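You operate a simulated robot arm through the tools that you are given. There is no shell and no other tool. Be economical: measure what you need, move in short steps, check, and stop when the job is done.

Carry out the task below with a simulated robot arm. There is one attempt and no reset: what you move stays moved.

TASK
Stack the cedar block marked "hats" from the west end of the south island on top of the cedar block labelled "coats".

It is judged by the outcome, as a careful person would: the job done as asked, and still so three seconds after it is handed in. It fails if anything else is knocked over, pushed out of place, dropped, spilled or broken.

THE ROBOT
A 7-joint arm with a two-finger parallel gripper, fixed in place. Base frame: the origin is at the foot of the arm, x ahead of it, y to its left, z up; the work surface is at about z = 0. Lengths are in mm, angles in degrees, forces in N, time in s.
With the tool pointing down near the work surface it reaches from about 220 to 580 mm from the base axis. Its first joint turns from -66.0 to 66.0 degrees. Payload 2.5 kg.
Tool frame: the origin (TCP) lies between the finger pads and is the grasp point; the fingertips stand 23 mm ahead of it; z points along the fingers, y is the line along which they close. The gripper opens to 94 mm. The fingers are 38 mm wide and 10 mm thick; the gripper's body (54 by 96 mm) begins 39 mm behind the TCP.
Orientation is told as [roll, pitch, yaw] about the base's x, y, z axes, in that order, counted from this pose: with the fingers straight down and closing along the base's y, the tool's x points along the base's -x, its y along +y and its z along -z.

THE INTERFACE
- The arm moves only by the tool drive_tool. Its argument "deltas" is a list of rows, each an object of numbers (a shift or turn left out is 0, a gripper value left out holds the last): "ax", "ay", "az": the turn, a rotation vector about the tool's x, y, z in units of 4 degrees (1.0 is 4 degrees); "tx", "ty", "tz": the shift along the tool's x, y, z in units of 50 mm (1.0 is 50 mm); "hand": the gripper command, from -1 (fully open) to 1 (shut), values between in proportion. In form: [{"ax": .., "ay": .., "az": .., "tx": .., "ty": .., "tz": .., "hand": ..}, ...]. A call has 1 to 8 rows; each row shifts and turns the commanded pose from where the row before left it, along the tool's axes as they then stand. A call with a number of a shift or a turn outside -1 to 1 is refused whole. A row lasts 0.2 s, in which the tool goes at most 50 mm and 8.6 degrees; a call with a longer step from one row to the next is refused whole, and so is a gripper value outside its range. A pose out of reach is approached as far as the arm can. The call stops where the force on the tool passes 40 N (or 10 N more than at its start, if that is more) or the arm is blocked; 0.2 s more then pass. The fingers move at their own pace (about 108 mm/s each) and stop on an object; they squeeze with about 42 N. The grip force told is the motor's: it shows also when the fingers shut on nothing. Time passes only in rows, and 0.2 s behind the last, so rows that do not move let the fingers close. It gives the time, the measured TCP pose, the force on the tool (base axes), the opening and the grip force at its end, in the units of the frame above (readings bear some noise), and new pictures: "pictures" is both (left out), scene, wrist or none.
- Cameras (640 x 400 px; columns grow to the right, rows downward): "scene" is fixed at [129, -417.7, 535.6]; the picture's right is [0.73, -0.69, 0.00], its down [-0.44, -0.47, -0.77] and it looks along [0.53, 0.56, -0.64] (base axes); focal length 309 px, centre (320, 200). "wrist" rides on the gripper at [-39, 0, -44] in the tool frame; the picture's right is [0.00, -1.00, 0.00], its down [0.97, 0.00, -0.24] and it looks along [0.24, 0.00, 0.97] (tool axes); focal length 218 px, centre (320, 200).
- measure_at(camera, pixels): there is no depth. For up to 12 entries [column, row, z] of the newest picture of that camera ("zoom" is the newest enlarged one), the place [x, y] in the base frame at which the ray of that pixel passes the height z, good to about 3 mm. No time passes.
- close_up(camera, box): a new picture of the part [left, top, right, bottom] of that camera's present view, enlarged. No time passes.
- finish_job(): hands the job in; it is judged then, once.

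Work in short steps. Measure before you move; look again where a grasp or a placing could have gone wrong, and mend it. You have 60 turns and 120 pictures in all, the two below and enlarged ones among them. Open the gripper and draw the arm clear of the work before you hand the job in, unless the task says otherwise; then end with one line.

The tools are called by a JSON object that holds its "method" and its "body". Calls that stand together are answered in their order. drive_tool: Moves the arm, as the interface text tells. Its arguments: {"type":"object","properties":{"deltas":{"type":"array"},"pictures":{"type":"string","enum":["both","scene","wrist","none"]}},"required":["deltas"]} The other tools are called the same way: measure_at (camera, pixels) gives the place at which the rays of pixels pass given heights; close_up (camera, box) takes an enlarged picture of a part of a camera's view; finish_job () hands the job in.

At the start:

```text
time_s: 0.0
ee_pos: [341.1, 34.2, 224.7]
tool_rot: [0.0, 0.0, 0.1]
contact_force: [-0.4, 0.0, 0.0]
opening: 93.8
grip_force: 0.1
```

scene: 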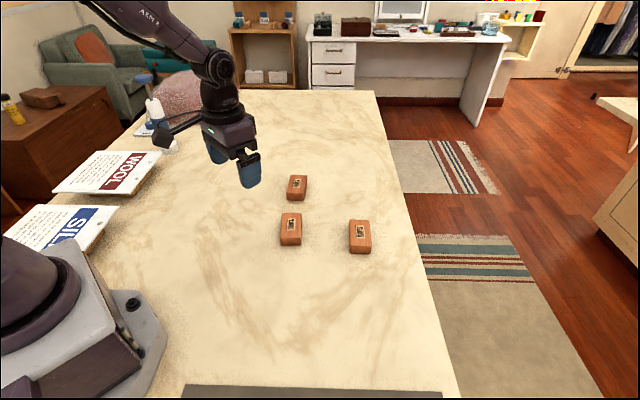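
wrist: 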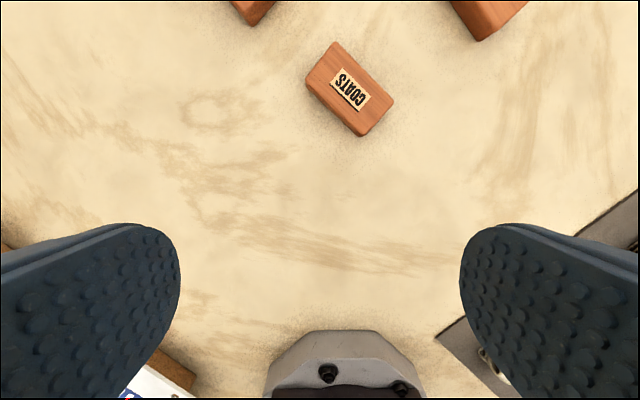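

The pictures show three cedar blocks, near (297,187), (291,229) and (360,236). I'll enlarge the view to read their labels and look for any direction cues.

{"method": "close_up", "body": {"camera": "scene", "box": [260, 160, 400, 260]}}

{"method": "close_up", "body": {"camera": "scene", "box": [0, 60, 260, 260]}}

{"method": "close_up", "body": {"camera": "scene", "box": [220, 0, 640, 220]}}

```text
4.00 times, centred on (330, 210) of scene
```

zoom: 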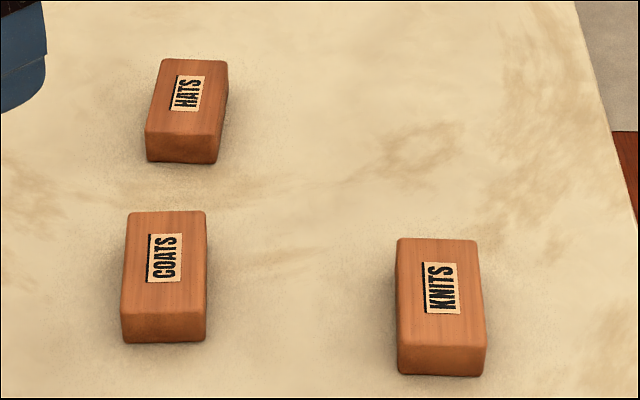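

```text
2.00 times, centred on (130, 160) of scene
```

zoom: 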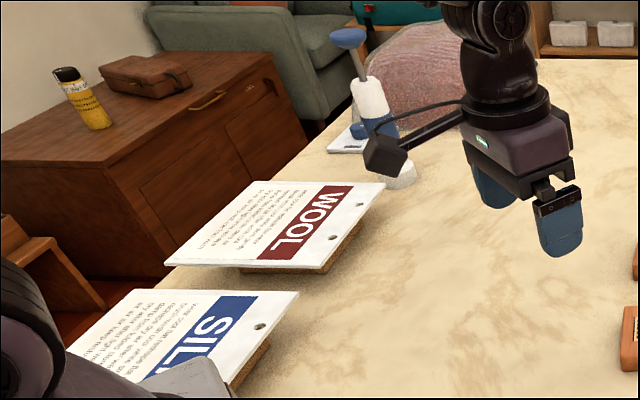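

```text
1.52 times, centred on (430, 110) of scene
```

zoom: 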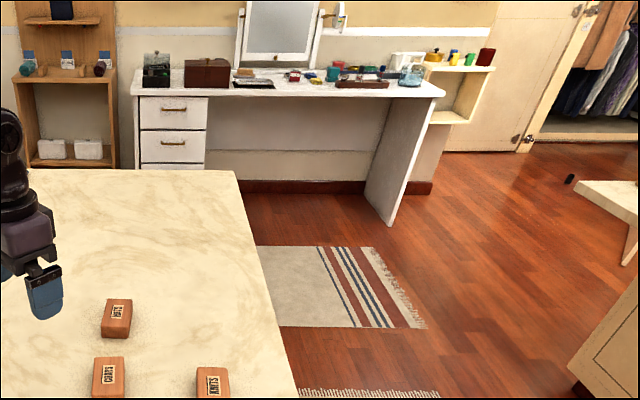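

Only one block reads "hats" (near), with "coats" beside it and "knits" to the right. I'll measure the top and base corners of these blocks.

{"method": "close_up", "body": {"camera": "scene", "box": [260, 160, 400, 260]}}

{"method": "measure_at", "body": {"camera": "zoom", "pixels": [[147, 160, 0], [217, 164, 0], [147, 132, 25], [217, 136, 25], [228, 64, 25], [162, 60, 25], [124, 342, 0], [205, 341, 0], [122, 314, 25], [205, 312, 25], [206, 212, 25], [130, 212, 25]]}}

```text
4.00 times, centred on (330, 210) of scene
```

zoom: 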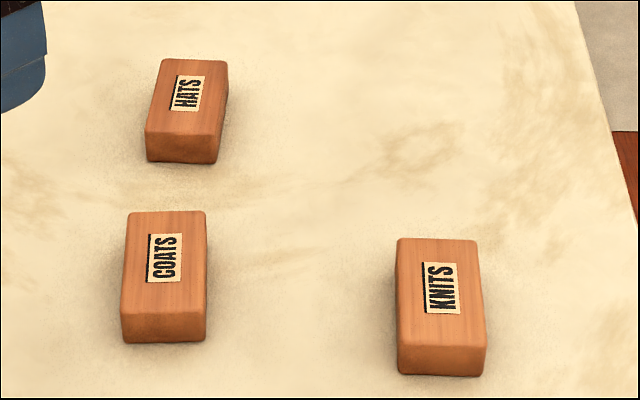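

```text
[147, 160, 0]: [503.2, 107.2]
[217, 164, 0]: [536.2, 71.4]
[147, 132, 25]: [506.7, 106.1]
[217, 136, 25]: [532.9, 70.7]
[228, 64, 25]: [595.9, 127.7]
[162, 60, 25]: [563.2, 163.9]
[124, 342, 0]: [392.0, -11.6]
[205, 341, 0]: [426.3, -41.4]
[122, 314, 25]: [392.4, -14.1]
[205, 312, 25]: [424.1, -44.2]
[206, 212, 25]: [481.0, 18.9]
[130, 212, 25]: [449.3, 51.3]
```

The blocks are about 25 mm high. Hats is near (549,117) and coats near (437,3), both with their long axes at about 45°. I'll move over toward hats and start turning the gripper, staying high.

{"method": "drive_tool", "body": {"deltas": [{"tx": -0.65, "ty": 0.41, "hand": -1}, {"tx": -0.65, "ty": 0.41}, {"tx": -0.65, "ty": 0.41}, {"tx": -0.65, "ty": 0.41}, {"az": -1}, {"az": -1}, {"az": -1}, {"az": -1}], "pictures": "none"}}

{"method": "drive_tool", "body": {"deltas": [{"az": -1}, {"az": -1}, {"az": -1}, {"az": -1}, {"az": -1}, {"az": -1}, {"az": -0.7}, {}]}}

```text
time_s: 1.8
ee_pos: [471.3, 117.4, 225.0]
tool_rot: [0.1, 0.0, 16.1]
contact_force: [0.2, 0.0, 0.1]
opening: 94.1
grip_force: 0.0
```

```text
time_s: 3.6
ee_pos: [470.0, 116.0, 224.7]
tool_rot: [0.1, 0.0, 42.8]
contact_force: [-0.7, 0.2, -0.3]
opening: 94.0
grip_force: 0.0
```

scene: 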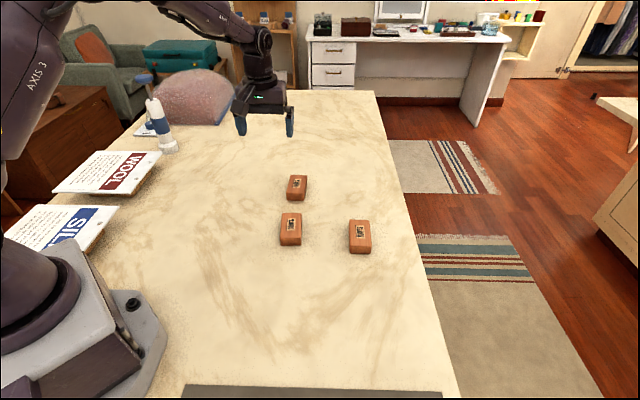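
wrist: 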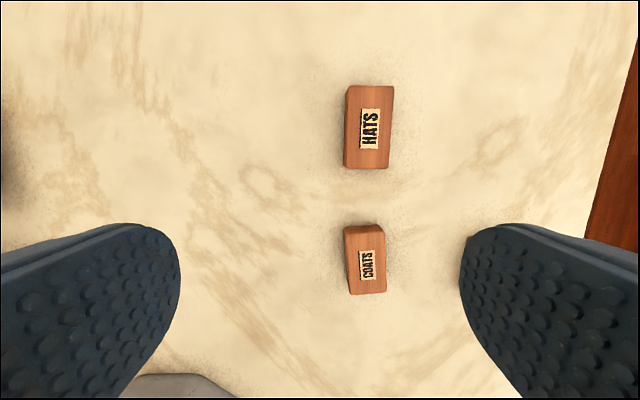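

The wrist view now shows hats at (370,127) and coats at (366,260), both nearly aligned with the tool. I'll enlarge the view to get precise corners.

{"method": "close_up", "body": {"camera": "wrist", "box": [240, 70, 480, 220]}}

{"method": "close_up", "body": {"camera": "wrist", "box": [240, 180, 480, 330]}}

```text
2.67 times, centred on (360, 145) of wrist
```

zoom: 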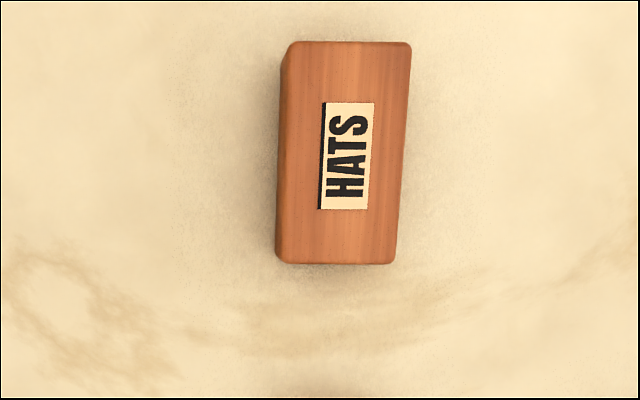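

```text
2.67 times, centred on (360, 255) of wrist
```

zoom: 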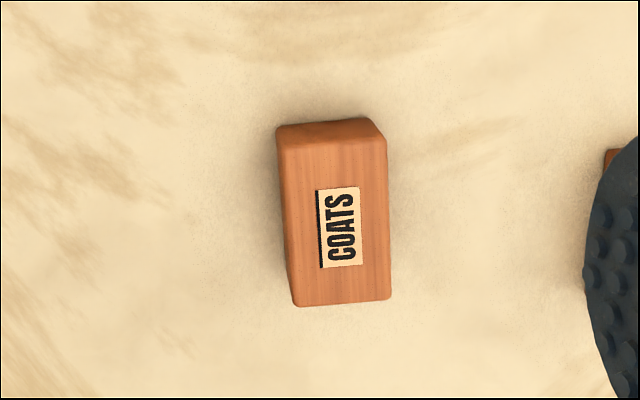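

Using the corners read from the zooms, I'll measure both block tops and the base edge of coats.

{"method": "measure_at", "body": {"camera": "wrist", "pixels": [[351.75, 85.4, 28], [394.5, 85.75, 28], [388.5, 169, 28], [347.6, 169, 28], [345.4, 234.75, 28], [384.75, 233.25, 28], [386.6, 291.75, 28], [351.4, 294.75, 28], [344, 228, 0], [378.75, 224, 0], [371, 128, 28], [367, 264, 28]]}}

```text
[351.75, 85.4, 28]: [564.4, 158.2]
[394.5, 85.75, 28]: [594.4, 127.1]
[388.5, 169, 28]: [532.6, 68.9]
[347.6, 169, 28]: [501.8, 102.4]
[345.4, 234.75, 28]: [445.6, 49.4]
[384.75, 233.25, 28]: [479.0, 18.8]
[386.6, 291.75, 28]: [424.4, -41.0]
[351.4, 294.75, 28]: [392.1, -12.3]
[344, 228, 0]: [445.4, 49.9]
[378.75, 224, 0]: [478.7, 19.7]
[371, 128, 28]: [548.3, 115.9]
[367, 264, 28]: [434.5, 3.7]
```

Hats has its centre at (548,114), a yaw of 42.5° and a height of about 28. Coats has its centre at (435,4) and a yaw of 48.4°. I'll move over hats, go partway down and check the pose.

{"method": "drive_tool", "body": {"deltas": [{"tx": -0.562, "ty": -0.545}, {"tx": -0.562, "ty": -0.545}, {"tz": 0.8}, {"tz": 0.8}, {"tz": 0.8}, {}]}}

```text
time_s: 5.0
ee_pos: [548.8, 112.7, 105.5]
tool_rot: [0.1, 0.0, 42.8]
contact_force: [-0.5, -0.8, 0.0]
opening: 93.9
grip_force: 0.1
```

scene: 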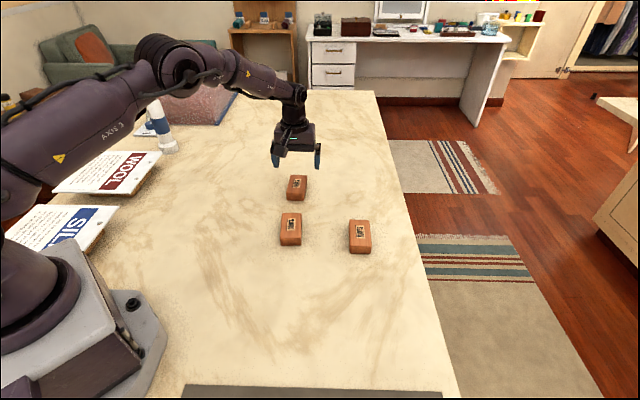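
wrist: 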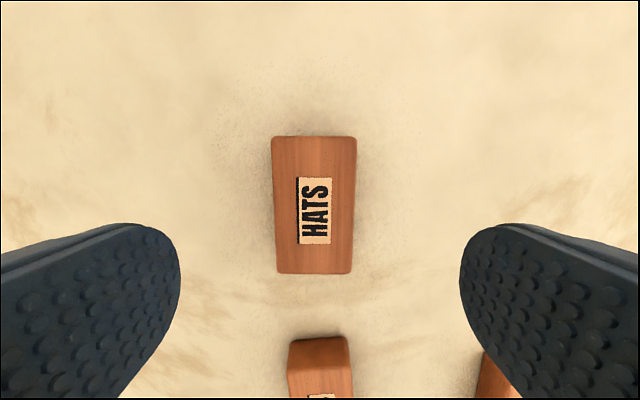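

Hats sits between the fingers at (315,204). I'll verify its centre from here.

{"method": "measure_at", "body": {"camera": "wrist", "pixels": [[272, 139, 28], [356, 139, 28], [351, 273, 28], [278, 273, 28]]}}

```text
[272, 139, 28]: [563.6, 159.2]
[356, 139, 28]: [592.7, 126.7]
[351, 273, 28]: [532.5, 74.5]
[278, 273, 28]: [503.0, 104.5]
```

The centre reads (548,116), so I'll shift about 3 mm, descend to z≈27 and close the gripper.

{"method": "drive_tool", "body": {"deltas": [{"tx": -0.036, "ty": 0.06, "tz": 0.5}, {"tz": 0.5}, {"tz": 0.35}, {"tz": 0.22}, {}, {"hand": 1}, {"hand": 1}, {"hand": 1}]}}

```text
time_s: 6.8
ee_pos: [547.2, 117.7, 26.9]
tool_rot: [0.1, 0.0, 42.9]
contact_force: [-0.4, 0.7, -0.3]
opening: 47.1
grip_force: 41.4
```

scene: 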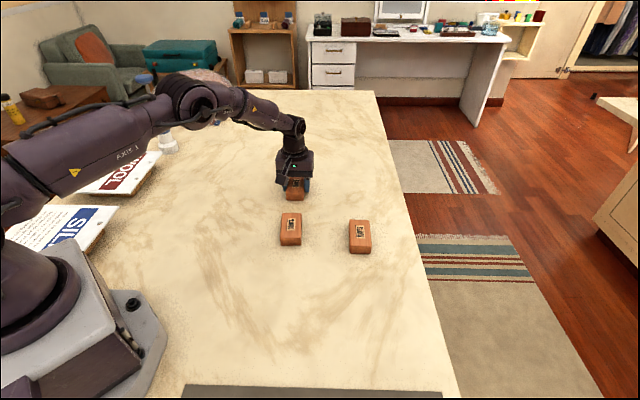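
wrist: 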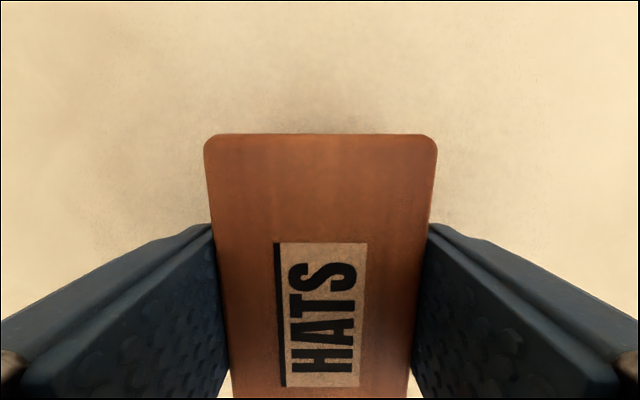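

It's gripped at 47 mm wide. I'll measure where the far end sits relative to the TCP, then lift.

{"method": "measure_at", "body": {"camera": "wrist", "pixels": [[207, 138, 28], [435, 138, 28], [320, 134, 28], [320, 315, 28]]}}

{"method": "drive_tool", "body": {"deltas": [{"tz": -0.4}, {"tz": -0.8}, {"tz": -0.8}, {}], "pictures": "scene"}}

```text
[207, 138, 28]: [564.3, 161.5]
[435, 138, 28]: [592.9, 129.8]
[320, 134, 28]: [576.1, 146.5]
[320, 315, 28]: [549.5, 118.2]
```

```text
time_s: 7.8
ee_pos: [549.4, 116.9, 125.4]
tool_rot: [0.0, 0.0, 42.9]
contact_force: [0.2, -0.6, -1.1]
opening: 46.9
grip_force: 41.7
```

scene: 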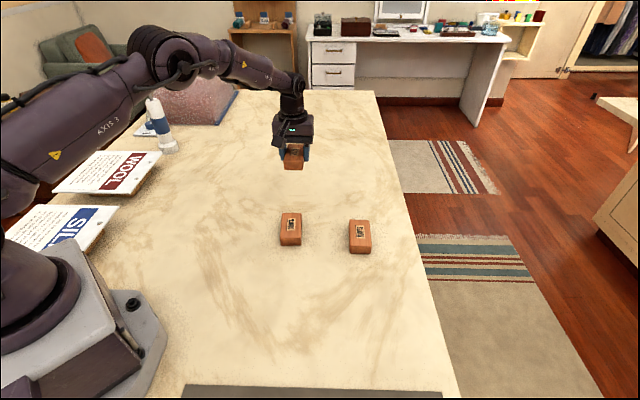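

The block is held centred on the TCP. I'll carry it over coats (435,4) and turn to a yaw of 48.4°.

{"method": "drive_tool", "body": {"deltas": [{"tx": 0.8, "ty": -0.03}, {"tx": 0.8, "ty": -0.03}, {"tx": 0.8, "ty": -0.03}, {"tx": 0.8, "ty": -0.03}, {"az": -0.7}, {"az": -0.68}, {}]}}

```text
time_s: 9.4
ee_pos: [434.5, 5.4, 126.7]
tool_rot: [0.0, 0.0, 48.3]
contact_force: [0.0, 0.9, -0.7]
opening: 47.2
grip_force: 41.9
```

scene: 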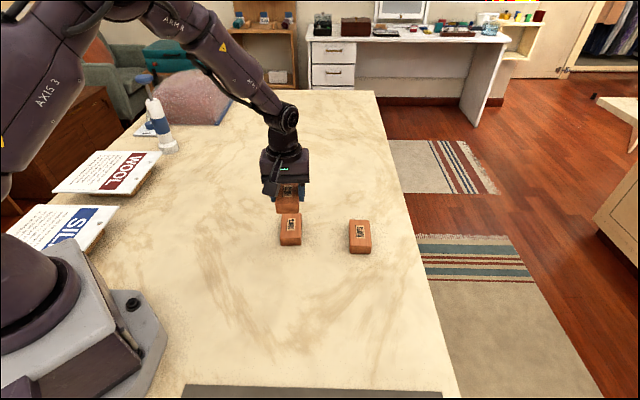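
wrist: 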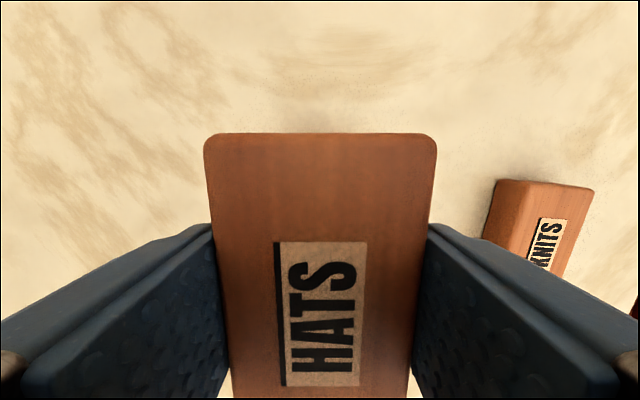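

I'll lower to about 4 mm above contact and inspect the alignment.

{"method": "drive_tool", "body": {"deltas": [{"tz": 0.5}, {"tz": 0.5}, {"tz": 0.3}, {}], "pictures": "none"}}

{"method": "close_up", "body": {"camera": "scene", "box": [240, 170, 380, 260]}}

```text
time_s: 10.4
ee_pos: [435.4, 4.0, 61.9]
tool_rot: [-0.2, 0.0, 48.4]
contact_force: [-0.5, 0.8, -0.4]
opening: 47.1
grip_force: 42.5
```

```text
4.44 times, centred on (310, 215) of scene
```

zoom: 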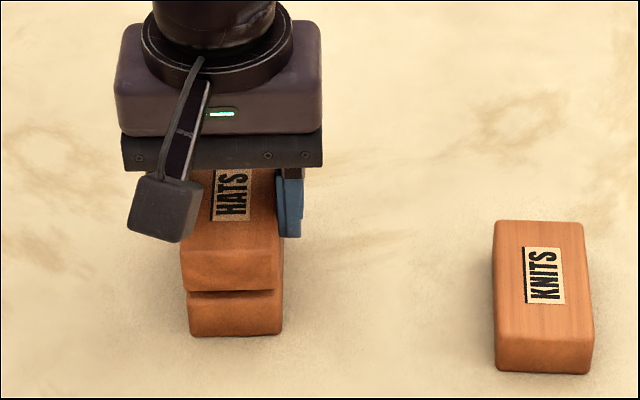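

The stack is aligned to about 2 mm. I'll nudge it sideways slightly and lower gently to contact.

{"method": "drive_tool", "body": {"deltas": [{"ty": -0.03}, {"tz": 0.05}, {"tz": 0.04}, {"tz": 0.03}, {}], "pictures": "none"}}

{"method": "close_up", "body": {"camera": "scene", "box": [240, 170, 380, 260]}}

```text
time_s: 11.6
ee_pos: [435.8, 3.9, 55.3]
tool_rot: [0.1, 0.0, 48.3]
contact_force: [0.1, 0.2, 1.0]
opening: 47.0
grip_force: 41.8
```

```text
4.44 times, centred on (310, 215) of scene
```

zoom: 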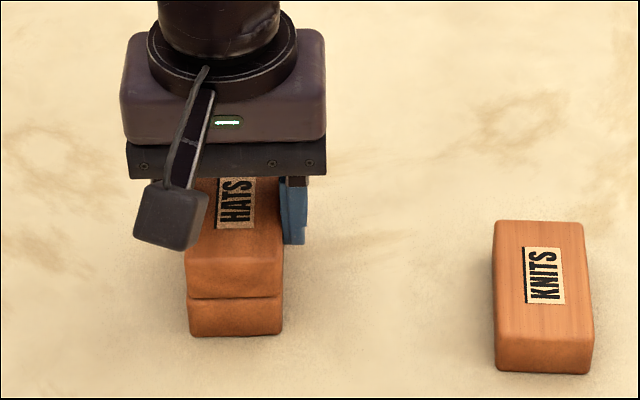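

It's nearly seated, with a force of about 1 N. I'll go down another 1 mm to confirm contact.

{"method": "drive_tool", "body": {"deltas": [{"tz": 0.02}, {}], "pictures": "none"}}

```text
time_s: 12.2
ee_pos: [437.1, 3.7, 54.4]
tool_rot: [0.1, 0.0, 48.2]
contact_force: [-2.1, 1.0, 5.8]
opening: 47.1
grip_force: 41.7
```

Contact is confirmed at about 6 N. I'll open partway (about 70 mm), then rise straight up.

{"method": "drive_tool", "body": {"deltas": [{"hand": -0.5}, {"hand": -0.5}, {"hand": -0.5}, {"tz": -0.3}, {"tz": -0.8}, {"tz": -0.9}, {"tz": -0.9}, {}]}}

```text
time_s: 14.0
ee_pos: [433.0, 3.6, 198.2]
tool_rot: [-0.1, -0.1, 48.2]
contact_force: [-0.1, 0.6, -0.3]
opening: 70.4
grip_force: 0.2
```

scene: 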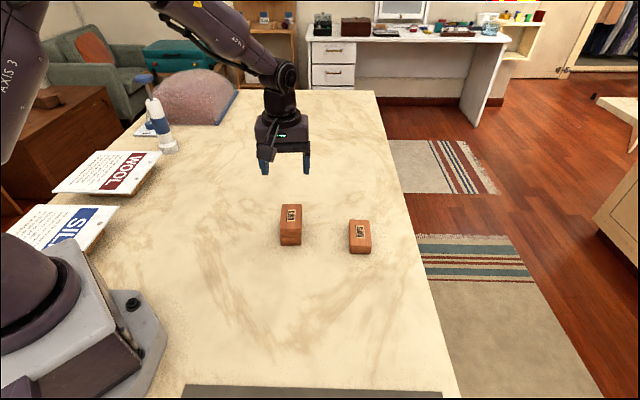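
wrist: 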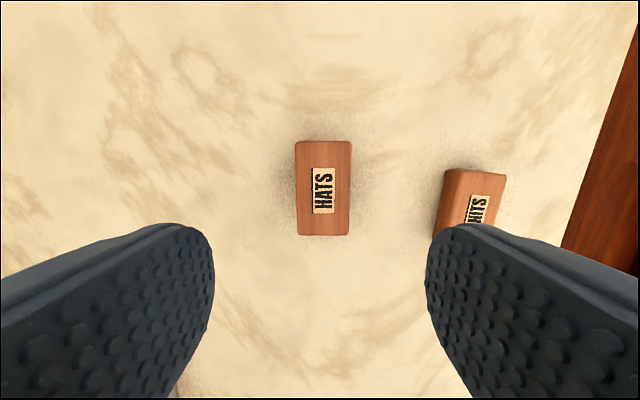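

Hats sits squarely on coats and knits hasn't moved. I'll open fully and back the arm away, then hand in.

{"method": "drive_tool", "body": {"deltas": [{"tx": 0.6, "ty": 0.6, "hand": -1}, {"tx": 0.6, "ty": 0.6}, {}, {}], "pictures": "scene"}}

```text
time_s: 15.0
ee_pos: [349.7, -0.4, 198.8]
tool_rot: [0.0, 0.0, 48.3]
contact_force: [0.7, -0.2, -0.4]
opening: 94.1
grip_force: 0.2
```

scene: 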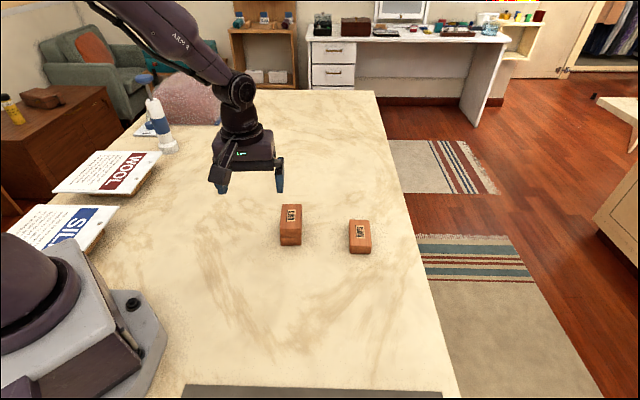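

The stack is stable and the arm is clear, so I'm handing in.

{"method": "finish_job", "body": {}}

```text
The job is handed in.
```

The "hats" block is stacked squarely on top of the "coats" block, with the gripper open and the arm clear; it was the only "hats" block I saw, and nothing in view showed which end of the island was west.
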